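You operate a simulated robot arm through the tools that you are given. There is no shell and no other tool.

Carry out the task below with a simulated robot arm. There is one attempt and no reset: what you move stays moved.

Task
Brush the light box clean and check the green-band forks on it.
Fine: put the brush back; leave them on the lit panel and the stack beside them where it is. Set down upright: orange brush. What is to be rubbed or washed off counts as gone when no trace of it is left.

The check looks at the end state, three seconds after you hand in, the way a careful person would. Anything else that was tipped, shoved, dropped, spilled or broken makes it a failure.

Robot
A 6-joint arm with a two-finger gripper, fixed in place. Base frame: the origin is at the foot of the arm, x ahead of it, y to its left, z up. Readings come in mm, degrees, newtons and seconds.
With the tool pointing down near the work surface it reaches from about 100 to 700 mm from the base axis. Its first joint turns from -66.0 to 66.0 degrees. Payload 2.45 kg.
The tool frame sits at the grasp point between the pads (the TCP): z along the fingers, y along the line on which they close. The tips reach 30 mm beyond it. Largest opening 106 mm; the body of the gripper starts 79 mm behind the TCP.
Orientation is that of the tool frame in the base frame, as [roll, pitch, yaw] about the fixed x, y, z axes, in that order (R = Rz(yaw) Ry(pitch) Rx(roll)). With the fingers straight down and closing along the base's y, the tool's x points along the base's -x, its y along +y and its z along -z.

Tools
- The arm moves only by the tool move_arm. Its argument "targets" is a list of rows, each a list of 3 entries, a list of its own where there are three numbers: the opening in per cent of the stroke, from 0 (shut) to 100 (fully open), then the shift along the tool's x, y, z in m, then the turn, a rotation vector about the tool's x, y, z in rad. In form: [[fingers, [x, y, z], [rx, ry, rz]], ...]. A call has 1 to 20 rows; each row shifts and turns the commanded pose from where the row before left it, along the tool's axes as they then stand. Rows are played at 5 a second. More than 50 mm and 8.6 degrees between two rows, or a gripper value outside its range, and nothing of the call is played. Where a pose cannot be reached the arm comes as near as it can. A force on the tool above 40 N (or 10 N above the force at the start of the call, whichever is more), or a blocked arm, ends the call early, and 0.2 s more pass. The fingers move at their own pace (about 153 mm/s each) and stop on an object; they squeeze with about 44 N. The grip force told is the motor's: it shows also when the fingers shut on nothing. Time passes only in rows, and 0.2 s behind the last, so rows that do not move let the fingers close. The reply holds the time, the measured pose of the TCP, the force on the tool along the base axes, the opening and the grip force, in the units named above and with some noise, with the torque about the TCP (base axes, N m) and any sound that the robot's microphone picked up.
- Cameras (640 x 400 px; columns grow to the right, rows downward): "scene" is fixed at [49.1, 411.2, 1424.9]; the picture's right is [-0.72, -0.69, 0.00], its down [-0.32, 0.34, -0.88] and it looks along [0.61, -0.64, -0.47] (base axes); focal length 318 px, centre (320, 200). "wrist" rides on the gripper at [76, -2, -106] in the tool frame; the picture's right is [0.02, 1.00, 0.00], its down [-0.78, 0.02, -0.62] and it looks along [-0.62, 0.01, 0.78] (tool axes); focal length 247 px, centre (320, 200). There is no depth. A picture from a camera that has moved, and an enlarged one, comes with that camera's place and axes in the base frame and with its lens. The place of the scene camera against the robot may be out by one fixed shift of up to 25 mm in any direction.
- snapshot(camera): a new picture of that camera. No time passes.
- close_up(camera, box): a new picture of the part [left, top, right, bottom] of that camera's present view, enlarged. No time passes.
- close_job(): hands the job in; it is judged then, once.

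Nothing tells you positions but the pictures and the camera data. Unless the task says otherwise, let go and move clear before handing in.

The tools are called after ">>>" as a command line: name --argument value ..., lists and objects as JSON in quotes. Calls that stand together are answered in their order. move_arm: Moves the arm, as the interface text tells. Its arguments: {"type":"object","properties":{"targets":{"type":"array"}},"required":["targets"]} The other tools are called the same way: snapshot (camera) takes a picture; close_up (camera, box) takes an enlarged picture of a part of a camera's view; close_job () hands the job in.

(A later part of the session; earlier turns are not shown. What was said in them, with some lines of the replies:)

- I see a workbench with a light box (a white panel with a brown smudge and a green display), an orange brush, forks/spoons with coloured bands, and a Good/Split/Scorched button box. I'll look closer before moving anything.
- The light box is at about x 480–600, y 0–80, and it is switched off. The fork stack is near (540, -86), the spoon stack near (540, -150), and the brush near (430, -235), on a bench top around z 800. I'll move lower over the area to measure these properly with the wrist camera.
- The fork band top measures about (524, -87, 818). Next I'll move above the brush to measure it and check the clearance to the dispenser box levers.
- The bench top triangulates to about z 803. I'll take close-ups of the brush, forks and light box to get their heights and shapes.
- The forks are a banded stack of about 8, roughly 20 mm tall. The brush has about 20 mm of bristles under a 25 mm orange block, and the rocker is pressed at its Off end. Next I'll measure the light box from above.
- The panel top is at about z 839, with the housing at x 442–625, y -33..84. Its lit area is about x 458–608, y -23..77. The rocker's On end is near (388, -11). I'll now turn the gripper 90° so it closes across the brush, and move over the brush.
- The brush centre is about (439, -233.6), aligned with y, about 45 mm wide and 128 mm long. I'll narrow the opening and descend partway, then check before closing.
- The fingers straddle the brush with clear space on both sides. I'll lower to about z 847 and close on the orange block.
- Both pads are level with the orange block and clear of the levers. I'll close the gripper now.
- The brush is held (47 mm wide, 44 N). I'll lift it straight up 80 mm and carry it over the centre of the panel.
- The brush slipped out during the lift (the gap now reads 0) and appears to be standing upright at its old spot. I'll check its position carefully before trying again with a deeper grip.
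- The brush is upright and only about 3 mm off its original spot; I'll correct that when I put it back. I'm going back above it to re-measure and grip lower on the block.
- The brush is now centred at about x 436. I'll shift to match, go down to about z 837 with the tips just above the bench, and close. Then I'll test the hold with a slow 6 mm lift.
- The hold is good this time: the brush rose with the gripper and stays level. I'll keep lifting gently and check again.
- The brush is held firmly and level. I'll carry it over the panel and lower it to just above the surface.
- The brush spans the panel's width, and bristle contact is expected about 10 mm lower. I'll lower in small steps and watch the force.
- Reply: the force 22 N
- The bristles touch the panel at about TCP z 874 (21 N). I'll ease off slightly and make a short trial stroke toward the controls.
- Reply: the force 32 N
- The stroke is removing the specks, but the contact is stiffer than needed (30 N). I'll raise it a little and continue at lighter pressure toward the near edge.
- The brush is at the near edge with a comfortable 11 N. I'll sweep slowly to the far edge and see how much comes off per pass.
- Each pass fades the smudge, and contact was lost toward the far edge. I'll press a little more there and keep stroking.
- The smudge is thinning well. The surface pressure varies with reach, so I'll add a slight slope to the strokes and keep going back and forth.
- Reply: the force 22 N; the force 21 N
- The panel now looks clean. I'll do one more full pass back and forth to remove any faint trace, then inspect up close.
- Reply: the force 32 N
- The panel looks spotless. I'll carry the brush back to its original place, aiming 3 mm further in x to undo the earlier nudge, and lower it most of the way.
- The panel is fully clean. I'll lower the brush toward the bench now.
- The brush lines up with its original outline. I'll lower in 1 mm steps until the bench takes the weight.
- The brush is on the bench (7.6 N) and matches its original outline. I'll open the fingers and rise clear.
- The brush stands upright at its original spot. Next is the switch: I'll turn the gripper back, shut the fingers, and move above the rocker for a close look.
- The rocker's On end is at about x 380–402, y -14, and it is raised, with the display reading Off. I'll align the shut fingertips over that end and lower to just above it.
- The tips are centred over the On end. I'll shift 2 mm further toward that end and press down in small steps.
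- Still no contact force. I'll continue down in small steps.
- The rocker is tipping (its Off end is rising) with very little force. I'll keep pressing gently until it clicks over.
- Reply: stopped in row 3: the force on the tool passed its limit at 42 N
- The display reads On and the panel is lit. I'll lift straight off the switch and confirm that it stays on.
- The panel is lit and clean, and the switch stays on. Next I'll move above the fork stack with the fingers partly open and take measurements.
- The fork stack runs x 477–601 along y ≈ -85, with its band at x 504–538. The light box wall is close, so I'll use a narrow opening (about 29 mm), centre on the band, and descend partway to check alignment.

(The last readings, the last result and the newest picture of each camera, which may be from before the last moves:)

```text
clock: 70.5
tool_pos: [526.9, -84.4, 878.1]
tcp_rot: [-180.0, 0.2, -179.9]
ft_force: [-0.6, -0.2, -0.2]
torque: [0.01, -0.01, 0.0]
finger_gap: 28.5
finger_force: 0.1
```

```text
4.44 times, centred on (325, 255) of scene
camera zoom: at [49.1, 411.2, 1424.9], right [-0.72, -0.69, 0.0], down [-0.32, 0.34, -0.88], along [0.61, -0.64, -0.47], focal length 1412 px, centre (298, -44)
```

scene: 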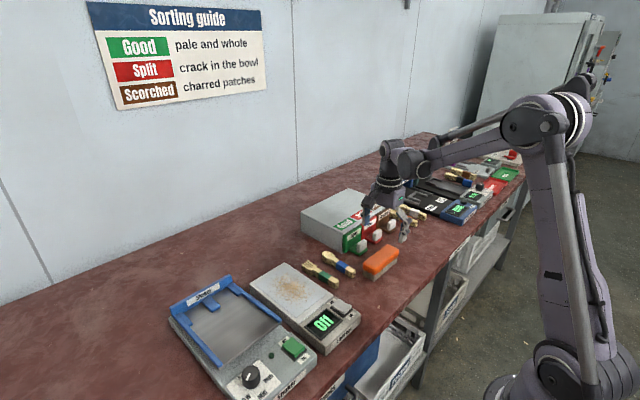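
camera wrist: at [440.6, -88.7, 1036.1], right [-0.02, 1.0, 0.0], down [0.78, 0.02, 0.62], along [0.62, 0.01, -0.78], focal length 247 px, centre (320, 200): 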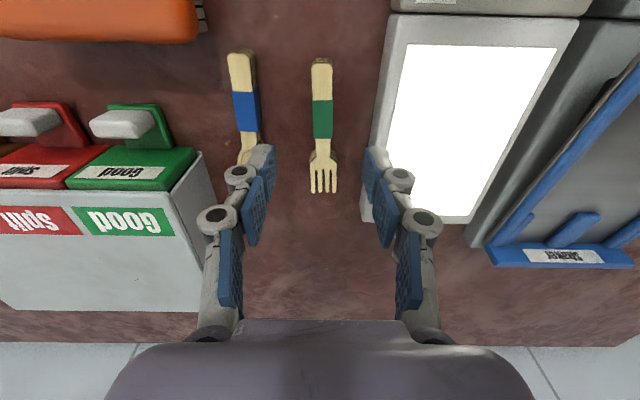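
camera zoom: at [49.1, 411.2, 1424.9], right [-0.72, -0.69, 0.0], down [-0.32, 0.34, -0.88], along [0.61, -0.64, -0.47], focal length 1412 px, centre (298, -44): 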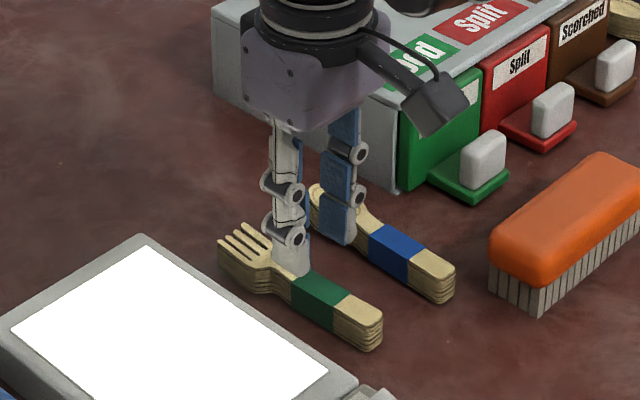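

The fingers are centred on the band, with about 10 mm clearance to the light box wall and more to the spoons. I'll descend to just above the bench and close on the stack.

>>> move_arm --targets '[[27, [0, 0.0005, 0.015], [0, 0, 0]], [27, [0, 0, 0.015], [0, 0, 0]], [27, [0, 0, 0.008], [0, 0, 0]], [27, [0, 0, 0.003], [0, 0, 0]], [27, [0, 0, 0], [0, 0, 0]]]'

>>> close_up --camera "wrist" --box '[200, 40, 440, 220]'

>>> close_up --camera "scene" --box '[270, 210, 380, 300]'

```text
clock: 71.7
tool_pos: [526.6, -84.7, 838.6]
tcp_rot: [-179.9, 0.1, -179.8]
ft_force: [0.6, 0.2, 0.8]
torque: [0.0, 0.01, -0.02]
finger_gap: 28.9
finger_force: 0.1
```

```text
2.22 times, centred on (320, 130) of wrist
camera zoom: at [450.5, -86.1, 944.2], right [-0.02, 1.0, 0.0], down [0.78, 0.02, 0.62], along [0.62, 0.01, -0.78], focal length 549 px, centre (320, 356)
```

zoom: 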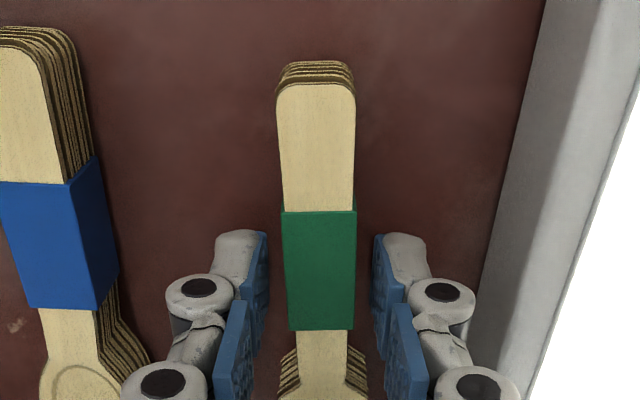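

```text
4.44 times, centred on (325, 255) of scene
camera zoom: at [49.1, 411.2, 1424.9], right [-0.72, -0.69, 0.0], down [-0.32, 0.34, -0.88], along [0.61, -0.64, -0.47], focal length 1412 px, centre (298, -44)
```

zoom: 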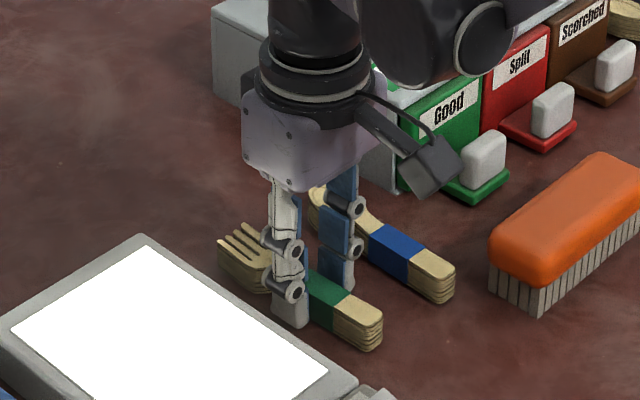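

The fingers straddle the green band with even gaps. I'll go 3 mm lower for a fuller grip, then close.

>>> move_arm --targets '[[27, [0, 0, 0.001], [0, 0, 0]], [27, [0, 0, 0.001], [0, 0, 0]], [27, [0, 0, 0.001], [0, 0, 0]], [27, [0, 0, 0], [0, 0, 0]]]'

>>> move_arm --targets '[[18, [0, 0, 0], [0, 0, 0]], [0, [0, 0, 0], [0, 0, 0]], [0, [0, 0, 0], [0, 0, 0]], [0, [0, 0, 0], [0, 0, 0]]]'

>>> close_up --camera "wrist" --box '[200, 40, 440, 220]'

>>> close_up --camera "scene" --box '[270, 210, 380, 300]'

```text
clock: 72.7
tool_pos: [528.4, -84.1, 835.6]
tcp_rot: [-179.9, 0.2, -180.0]
ft_force: [-0.4, 0.0, -0.3]
torque: [-0.03, -0.01, -0.02]
finger_gap: 28.6
finger_force: 0.2
```

```text
clock: 73.7
tool_pos: [528.3, -84.6, 836.1]
tcp_rot: [-180.0, 0.2, -179.9]
ft_force: [-0.3, -0.4, 0.4]
torque: [-0.02, 0.03, 0.0]
finger_gap: 14.0
finger_force: 40.2
```

```text
2.22 times, centred on (320, 130) of wrist
camera zoom: at [451.3, -86.2, 941.8], right [-0.02, 1.0, 0.0], down [0.78, 0.02, 0.62], along [0.62, 0.01, -0.78], focal length 549 px, centre (320, 356)
```

zoom: 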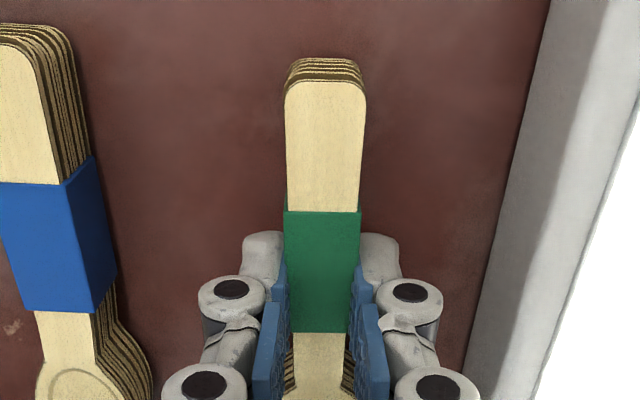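

```text
4.44 times, centred on (325, 255) of scene
camera zoom: at [49.1, 411.2, 1424.9], right [-0.72, -0.69, 0.0], down [-0.32, 0.34, -0.88], along [0.61, -0.64, -0.47], focal length 1412 px, centre (298, -44)
```

zoom: 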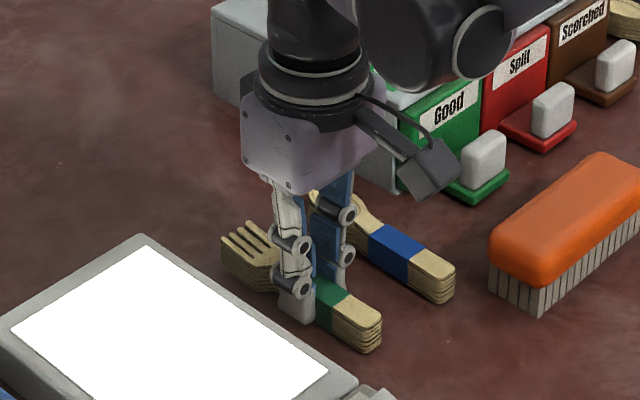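

The stack is gripped (14 mm, 40 N). I'll do a slow test lift.

>>> move_arm --targets '[[0, [0, 0, -0.002], [0, 0, 0]], [0, [0, 0, -0.002], [0, 0, 0]], [0, [0, 0, -0.003], [0, 0, 0]], [0, [0, 0, -0.003], [0, 0, 0]], [0, [0, 0, 0], [0, 0, 0]]]'

>>> close_up --camera "wrist" --box '[200, 40, 440, 220]'

>>> close_up --camera "scene" --box '[270, 210, 380, 300]'

```text
clock: 74.9
tool_pos: [528.3, -84.6, 846.1]
tcp_rot: [-179.9, 0.1, -179.9]
ft_force: [-1.9, -0.1, 1.1]
torque: [0.03, -0.01, -0.03]
finger_gap: 14.2
finger_force: 40.6
```

```text
2.22 times, centred on (320, 130) of wrist
camera zoom: at [451.2, -86.6, 952.1], right [-0.02, 1.0, 0.0], down [0.78, 0.02, 0.62], along [0.62, 0.01, -0.78], focal length 549 px, centre (320, 356)
```

zoom: 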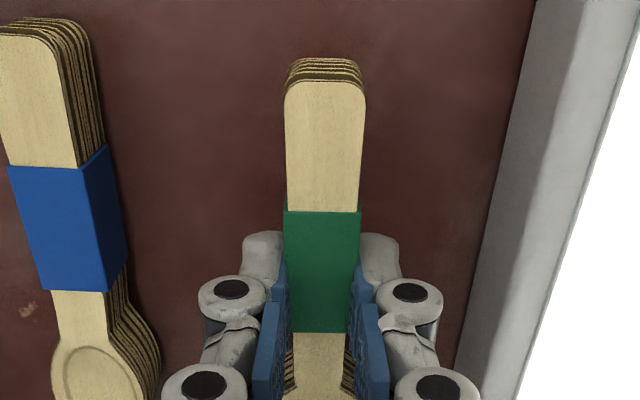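

```text
4.44 times, centred on (325, 255) of scene
camera zoom: at [49.1, 411.2, 1424.9], right [-0.72, -0.69, 0.0], down [-0.32, 0.34, -0.88], along [0.61, -0.64, -0.47], focal length 1412 px, centre (298, -44)
```

zoom: 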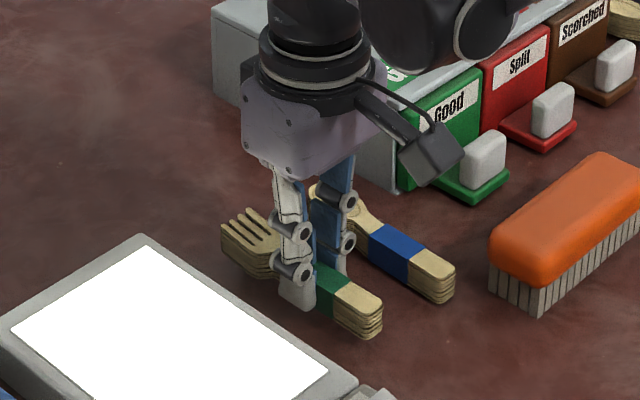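

The stack is held level. I'll lift it well above the light box and carry it over to the middle of the lit panel.

>>> move_arm --targets '[[0, [0, 0, -0.004], [0, 0, 0]], [0, [0, 0, -0.008], [0, 0, 0]], [0, [0, 0, -0.012], [0, 0, 0]], [0, [0, 0, -0.014], [0, 0, 0]], [0, [0, 0, -0.014], [0, 0, 0]], [0, [0, 0, -0.008], [0, 0, 0]], [0, [0, 0, 0], [0, 0, 0]], [0, [0, 0.006, 0], [0, 0, 0]], [0, [0.001, 0.014, 0], [0, 0, 0]], [0, [0.001, 0.02, 0], [0, 0, 0]], [0, [0.001, 0.022, 0], [0, 0, 0]], [0, [0, 0.02, 0], [0, 0, 0]], [0, [0, 0.016, 0], [0, 0, 0]], [0, [0, 0.009, 0], [0, 0, 0]], [0, [0, 0, 0], [0, 0, 0]]]'

>>> snapshot --camera "wrist"

>>> close_up --camera "scene" --box '[220, 200, 390, 330]'

```text
clock: 78.1
tool_pos: [524.7, 23.2, 904.6]
tcp_rot: [-180.0, 0.1, 180.0]
ft_force: [0.6, -0.1, 0.1]
torque: [-0.02, -0.02, 0.0]
finger_gap: 14.1
finger_force: 40.4
```

```text
taken
camera wrist: at [447.8, 21.7, 1011.5], right [-0.02, 1.0, 0.0], down [0.78, 0.02, 0.62], along [0.62, 0.01, -0.78], focal length 247 px, centre (320, 200)
```

wrist: 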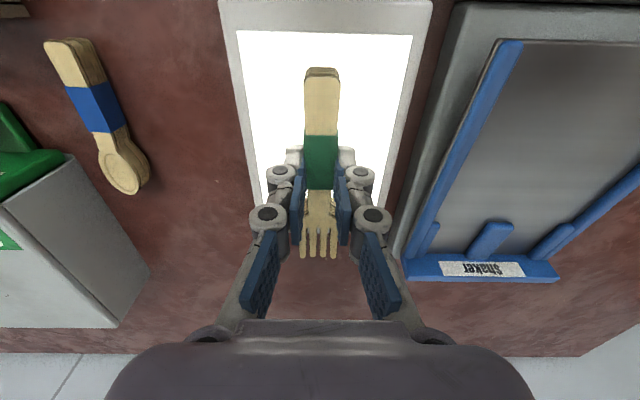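

```text
3.08 times, centred on (305, 265) of scene
camera zoom: at [49.1, 411.2, 1424.9], right [-0.72, -0.69, 0.0], down [-0.32, 0.34, -0.88], along [0.61, -0.64, -0.47], focal length 978 px, centre (366, 0)
```

zoom: 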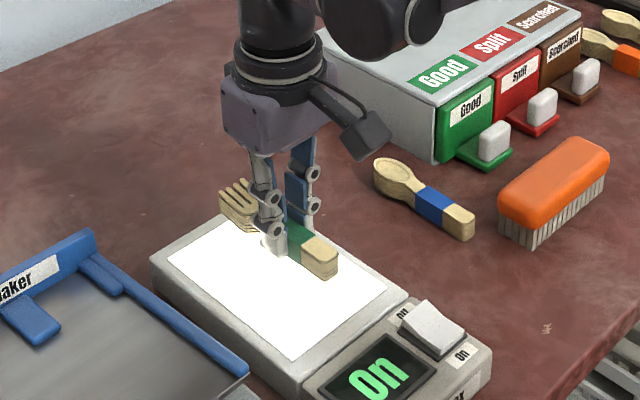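

The stack is centred over the lit panel. I'll lower to a few millimetres above it and then step down to contact.

>>> move_arm --targets '[[0, [0, 0, 0.008], [0, 0, 0]], [0, [0, 0, 0.01], [0, 0, 0]], [0, [0, 0, 0.007], [0, 0, 0]], [0, [0, 0, 0.003], [0, 0, 0]], [0, [0, 0, 0], [0, 0, 0]]]'

>>> snapshot --camera "wrist"

>>> close_up --camera "scene" --box '[240, 230, 370, 320]'

```text
clock: 79.3
tool_pos: [524.8, 21.8, 877.4]
tcp_rot: [179.9, 0.1, -179.8]
ft_force: [0.2, 0.3, -0.9]
torque: [0.0, 0.04, 0.04]
finger_gap: 14.0
finger_force: 41.0
```

```text
taken
camera wrist: at [447.5, 20.8, 983.5], right [-0.02, 1.0, 0.0], down [0.78, 0.02, 0.62], along [0.62, 0.01, -0.78], focal length 247 px, centre (320, 200)
```

wrist: 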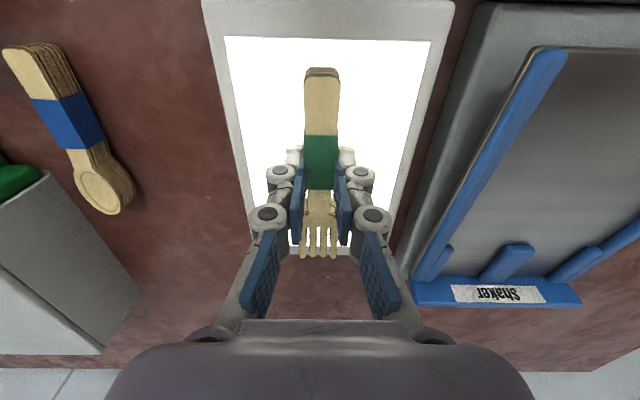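

```text
4.44 times, centred on (305, 275) of scene
camera zoom: at [49.1, 411.2, 1424.9], right [-0.72, -0.69, 0.0], down [-0.32, 0.34, -0.88], along [0.61, -0.64, -0.47], focal length 1412 px, centre (387, -133)
```

zoom: 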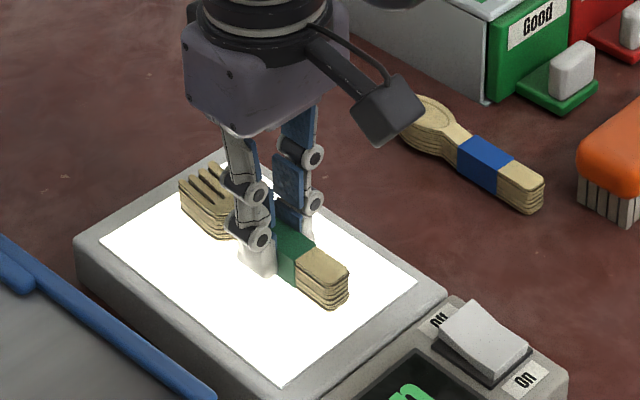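

Both the handle end and the tines are within the lit area. I'll step down to contact.

>>> move_arm --targets '[[0, [0, 0, 0.0015], [0, 0, 0]], [0, [0, 0, 0.0015], [0, 0, 0]], [0, [0, 0, 0], [0, 0, 0]]]'

>>> move_arm --targets '[[0, [0, 0, 0.001], [0, 0, 0]], [0, [0, 0, 0], [0, 0, 0]]]'

>>> move_arm --targets '[[0, [0, 0, 0.0006], [0, 0, 0]], [0, [0, 0, 0], [0, 0, 0]]]'

```text
clock: 80.1
tool_pos: [523.2, 22.0, 874.5]
tcp_rot: [179.9, 0.1, -180.0]
ft_force: [-0.4, -0.7, -0.5]
torque: [0.02, -0.04, -0.03]
finger_gap: 14.2
finger_force: 40.6
```

```text
clock: 80.7
tool_pos: [524.5, 20.8, 872.4]
tcp_rot: [180.0, 0.1, -179.8]
ft_force: [0.0, 0.0, 0.0]
torque: [0.02, -0.01, 0.0]
finger_gap: 14.0
finger_force: 40.2
```

```text
clock: 81.3
tool_pos: [524.4, 20.8, 872.5]
tcp_rot: [-180.0, 0.0, 180.0]
ft_force: [-0.6, -0.2, 0.3]
torque: [-0.03, -0.01, 0.01]
finger_gap: 14.1
finger_force: 40.2
```

>>> move_arm --targets '[[0, [0, 0, 0.0006], [0, 0, 0]], [0, [0, 0, 0], [0, 0, 0]]]'

>>> move_arm --targets '[[0, [0, 0, 0.0005], [0, 0, 0]], [0, [0, 0, 0], [0, 0, 0]]]'

>>> close_up --camera "scene" --box '[240, 230, 370, 320]'

```text
clock: 81.9
tool_pos: [524.2, 21.3, 872.4]
tcp_rot: [-179.9, 0.2, -179.9]
ft_force: [-0.2, 1.1, -0.6]
torque: [-0.02, 0.02, -0.02]
finger_gap: 14.3
finger_force: 40.7
```

```text
clock: 82.5
tool_pos: [524.0, 22.1, 871.2]
tcp_rot: [180.0, 0.1, -179.9]
ft_force: [0.2, -1.0, -0.1]
torque: [0.0, 0.01, 0.02]
finger_gap: 14.0
finger_force: 41.0
```

```text
4.44 times, centred on (305, 275) of scene
camera zoom: at [49.1, 411.2, 1424.9], right [-0.72, -0.69, 0.0], down [-0.32, 0.34, -0.88], along [0.61, -0.64, -0.47], focal length 1412 px, centre (387, -133)
```

zoom: 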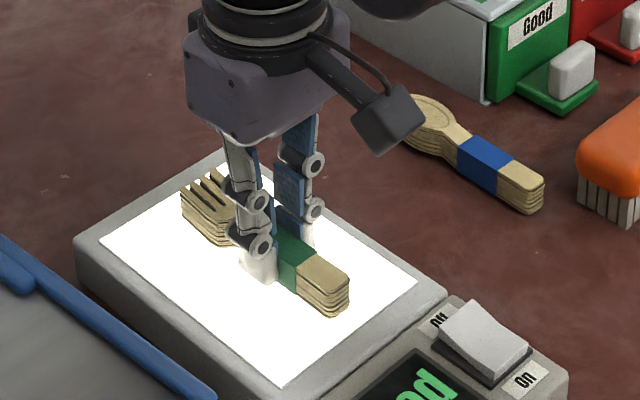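

The display has changed, apparently giving a reading for the forks. I'll look at it, and continue to firm contact.

>>> close_up --camera "scene" --box '[280, 280, 370, 345]'

>>> move_arm --targets '[[0, [0, 0, 0.0005], [0, 0, 0]], [0, [0, 0, 0], [0, 0, 0]]]'

>>> move_arm --targets '[[0, [0, 0, 0.0005], [0, 0, 0]], [0, [0, 0, 0], [0, 0, 0]]]'

>>> close_up --camera "scene" --box '[240, 230, 370, 320]'

```text
6.15 times, centred on (325, 312) of scene
camera zoom: at [49.1, 411.2, 1424.9], right [-0.72, -0.69, 0.0], down [-0.32, 0.34, -0.88], along [0.61, -0.64, -0.47], focal length 1955 px, centre (289, -492)
```

zoom: 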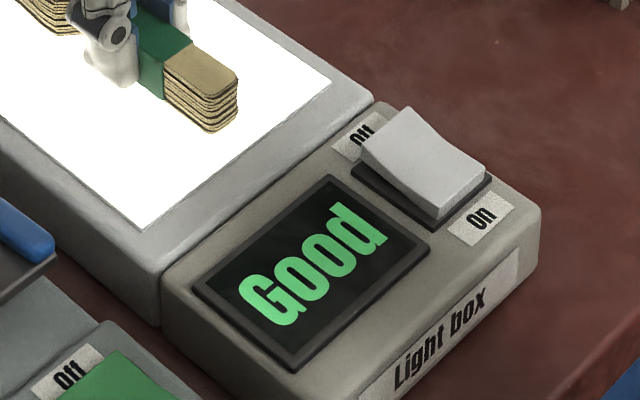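

```text
clock: 83.1
tool_pos: [525.4, 22.8, 870.8]
tcp_rot: [-180.0, 0.0, -179.9]
ft_force: [-0.8, 1.0, -0.8]
torque: [0.01, 0.03, -0.01]
finger_gap: 14.2
finger_force: 40.6
```

```text
clock: 83.7
tool_pos: [524.1, 23.1, 871.6]
tcp_rot: [-179.9, 0.1, -179.9]
ft_force: [-0.6, 0.0, -0.1]
torque: [0.03, 0.03, 0.03]
finger_gap: 14.0
finger_force: 40.7
```

```text
4.44 times, centred on (305, 275) of scene
camera zoom: at [49.1, 411.2, 1424.9], right [-0.72, -0.69, 0.0], down [-0.32, 0.34, -0.88], along [0.61, -0.64, -0.47], focal length 1412 px, centre (387, -133)
```

zoom: 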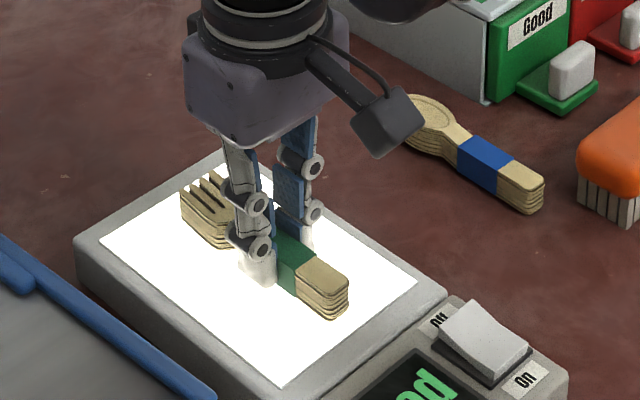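

The display reads "Good" for the fork stack. I'll ease down the last fraction until contact before releasing.

>>> move_arm --targets '[[0, [0, 0, 0.0005], [0, 0, 0]], [0, [0, 0, 0], [0, 0, 0]]]'

>>> move_arm --targets '[[0, [0, 0, 0.0004], [0, 0, 0]], [0, [0, 0, 0], [0, 0, 0]]]'

>>> close_up --camera "scene" --box '[270, 250, 330, 300]'

```text
clock: 84.3
tool_pos: [523.8, 22.9, 870.9]
tcp_rot: [179.9, 0.1, -179.9]
ft_force: [0.7, 0.7, 13.3]
torque: [0.0, 0.05, 0.06]
finger_gap: 14.3
finger_force: 40.5
```

```text
clock: 84.9
tool_pos: [523.9, 22.0, 869.7]
tcp_rot: [179.8, 0.2, -179.9]
ft_force: [-0.8, 1.5, 27.5]
torque: [0.05, -0.07, 0.01]
finger_gap: 14.1
finger_force: 40.7
```

```text
8.00 times, centred on (300, 275) of scene
camera zoom: at [48.7, 411.2, 1424.9], right [-0.72, -0.69, 0.0], down [-0.32, 0.34, -0.88], along [0.61, -0.64, -0.47], focal length 2542 px, centre (480, -400)
```

zoom: 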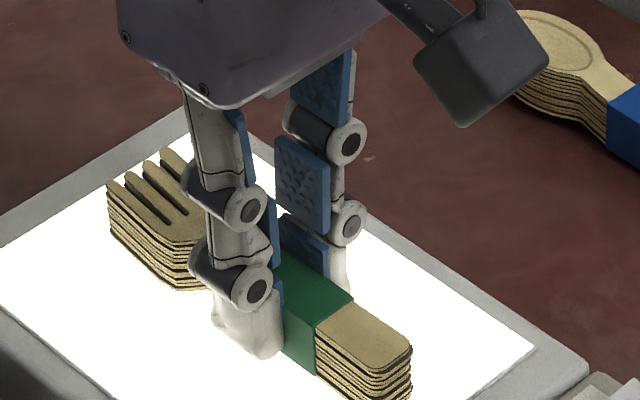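

Firm contact is made (27 N). I'll relieve the pressure slightly, open gently and rise.

>>> move_arm --targets '[[0, [0, 0, -0.0007], [0, 0, 0]], [0, [0, 0, 0], [0, 0, 0]]]'

>>> move_arm --targets '[[16, [0, 0, 0], [0, 0, 0]], [22, [0, 0, 0], [0, 0, 0]], [32, [0, 0, 0], [0, 0, 0]], [40, [0, 0, 0], [0, 0, 0]], [40, [0, 0, 0], [0, 0, 0]]]'

>>> close_up --camera "scene" --box '[240, 230, 370, 320]'

>>> snapshot --camera "wrist"

```text
clock: 85.5
tool_pos: [523.2, 21.3, 869.9]
tcp_rot: [179.9, 0.2, -179.8]
ft_force: [0.4, 3.1, 12.6]
torque: [0.09, 0.08, 0.05]
finger_gap: 14.0
finger_force: 40.1
```

```text
clock: 86.7
tool_pos: [523.8, 22.2, 869.4]
tcp_rot: [-180.0, 0.1, -179.9]
ft_force: [0.5, -0.6, 0.4]
torque: [0.0, -0.01, -0.01]
finger_gap: 42.1
finger_force: 0.0
```

```text
4.44 times, centred on (305, 275) of scene
camera zoom: at [49.1, 411.2, 1424.9], right [-0.72, -0.69, 0.0], down [-0.32, 0.34, -0.88], along [0.61, -0.64, -0.47], focal length 1412 px, centre (387, -133)
```

zoom: 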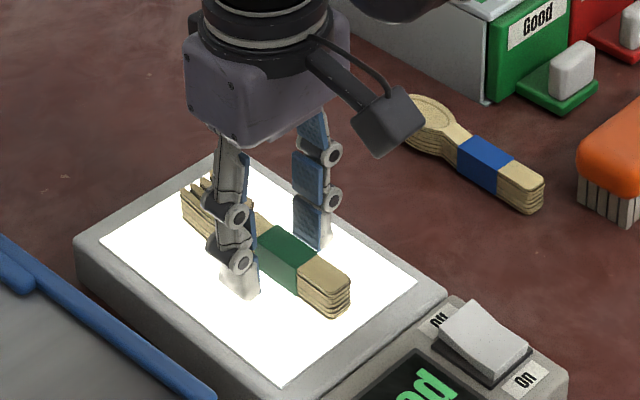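

```text
taken
camera wrist: at [447.4, 20.6, 976.8], right [-0.02, 1.0, 0.0], down [0.78, 0.02, 0.62], along [0.62, 0.01, -0.78], focal length 247 px, centre (320, 200)
```

wrist: 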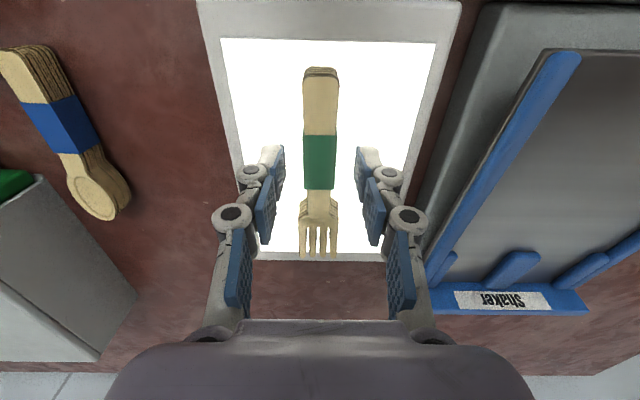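

The fork stack rests flat on the lit panel. I'll rise straight up, clear the area and inspect everything.

>>> move_arm --targets '[[40, [0, 0, -0.005], [0, 0, 0]], [40, [0, 0, -0.015], [0, 0, 0]], [40, [0, 0, -0.03], [0, 0, 0]], [40, [0, 0, -0.04], [0, 0, 0]], [40, [0, 0, -0.04], [0, 0, 0]], [40, [0.03, 0, -0.03], [0, 0, 0]], [40, [0.035, 0, -0.03], [0, 0, 0]], [40, [0.035, 0, -0.03], [0, 0, 0]], [40, [0.035, 0, -0.03], [0, 0, 0]], [40, [0.035, 0, -0.03], [0, 0, 0]], [40, [0, 0, 0], [0, 0, 0]]]'

>>> snapshot --camera "wrist"

>>> snapshot --camera "scene"

>>> close_up --camera "scene" --box '[240, 240, 370, 350]'

>>> close_up --camera "scene" --box '[290, 240, 420, 290]'

```text
clock: 89.1
tool_pos: [354.7, 24.1, 1150.8]
tcp_rot: [-180.0, 0.1, -179.9]
ft_force: [-1.1, 0.5, 0.2]
torque: [0.01, -0.01, 0.0]
finger_gap: 42.4
finger_force: 0.0
```

```text
taken
camera wrist: at [277.8, 21.9, 1256.9], right [-0.02, 1.0, 0.0], down [0.78, 0.02, 0.62], along [0.62, 0.01, -0.78], focal length 247 px, centre (320, 200)
```

wrist: 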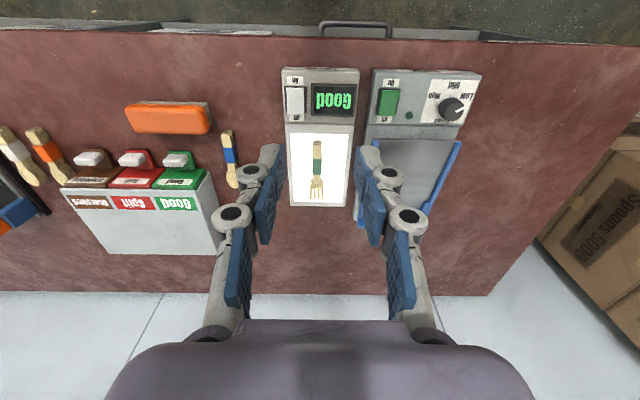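

```text
taken
```

scene: 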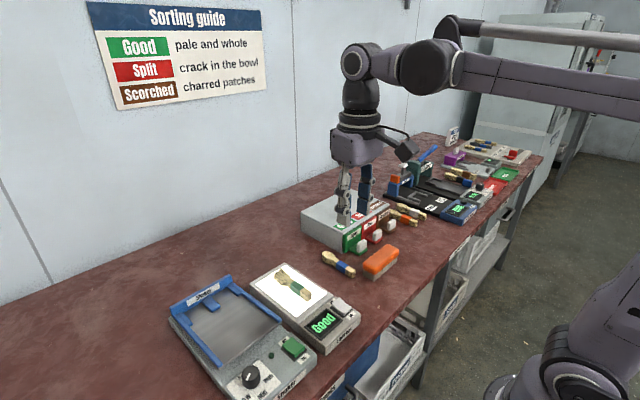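

```text
3.64 times, centred on (305, 295) of scene
camera zoom: at [49.1, 411.2, 1424.9], right [-0.72, -0.69, 0.0], down [-0.32, 0.34, -0.88], along [0.61, -0.64, -0.47], focal length 1156 px, centre (374, -146)
```

zoom: 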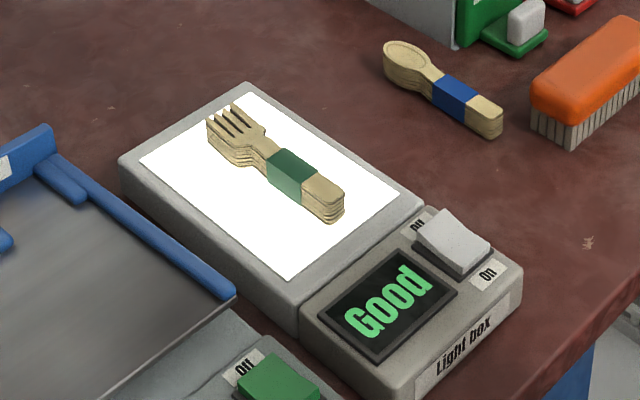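

```text
4.92 times, centred on (355, 265) of scene
camera zoom: at [49.1, 411.2, 1424.9], right [-0.72, -0.69, 0.0], down [-0.32, 0.34, -0.88], along [0.61, -0.64, -0.47], focal length 1564 px, centre (148, -120)
```

zoom: 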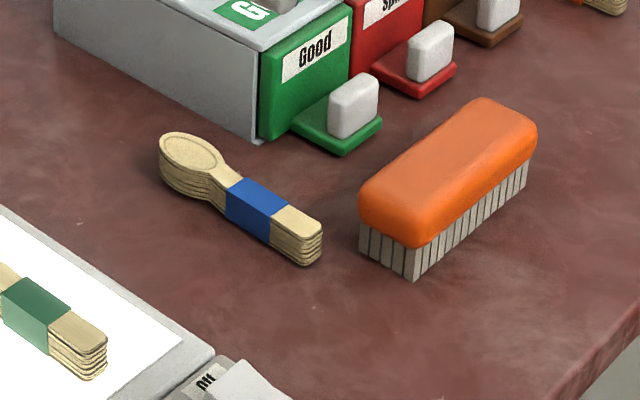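

Everything looks in order. I'll take one last magnified look at the lit panel for leftover specks before handing in.

>>> close_up --camera "scene" --box '[245, 260, 315, 320]'

>>> close_up --camera "wrist" --box '[275, 60, 375, 215]'

>>> close_up --camera "scene" --box '[340, 230, 420, 280]'

```text
6.67 times, centred on (280, 290) of scene
camera zoom: at [49.1, 411.2, 1424.9], right [-0.72, -0.69, 0.0], down [-0.32, 0.34, -0.88], along [0.61, -0.64, -0.47], focal length 2118 px, centre (587, -400)
```

zoom: 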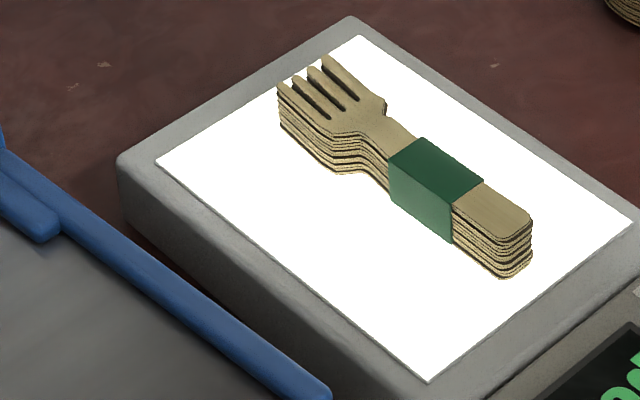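

```text
2.58 times, centred on (325, 138) of wrist
camera zoom: at [277.8, 21.9, 1256.9], right [-0.02, 1.0, 0.0], down [0.78, 0.02, 0.62], along [0.62, 0.01, -0.78], focal length 637 px, centre (307, 361)
```

zoom: 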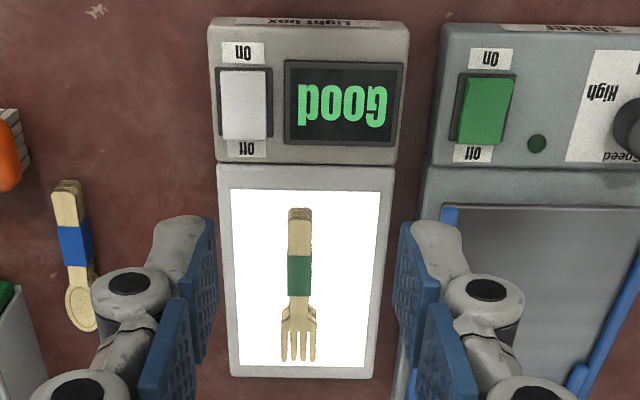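

```text
8.00 times, centred on (380, 255) of scene
camera zoom: at [49.1, 411.2, 1424.9], right [-0.72, -0.69, 0.0], down [-0.32, 0.34, -0.88], along [0.61, -0.64, -0.47], focal length 2542 px, centre (-160, -240)
```

zoom: 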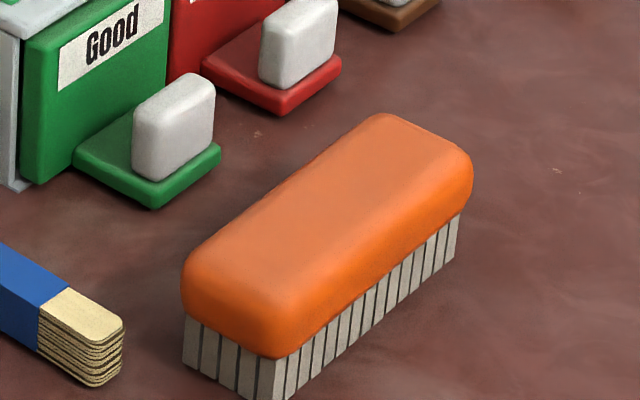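

The panel is lit and spotless, with the fork stack wholly on it and the display reading "Good". The brush is upright at its original place, the spoon stack is untouched, and the arm is clear, so I'm handing in.

>>> close_job

```text
The job is handed in.
```

The job is handed in. The light box is brushed clean and switched on, and the green-band fork stack lies on the lit panel with the display reading "Good".

- **Panel:** no specks showed on it in the pictures taken before or after the light came on.
- **Brush:** it stands upright within about 1 mm of where it started. On the first lift it slipped out of the gripper and shifted about 3 mm. I corrected that when I put it back.
- **Blue-band spoon stack:** not touched.
- **Switch:** the last press on the rocker reached 42 N and stopped that move, just as the box came on. It stayed on after I lifted away.

The arm is up and clear of the bench.
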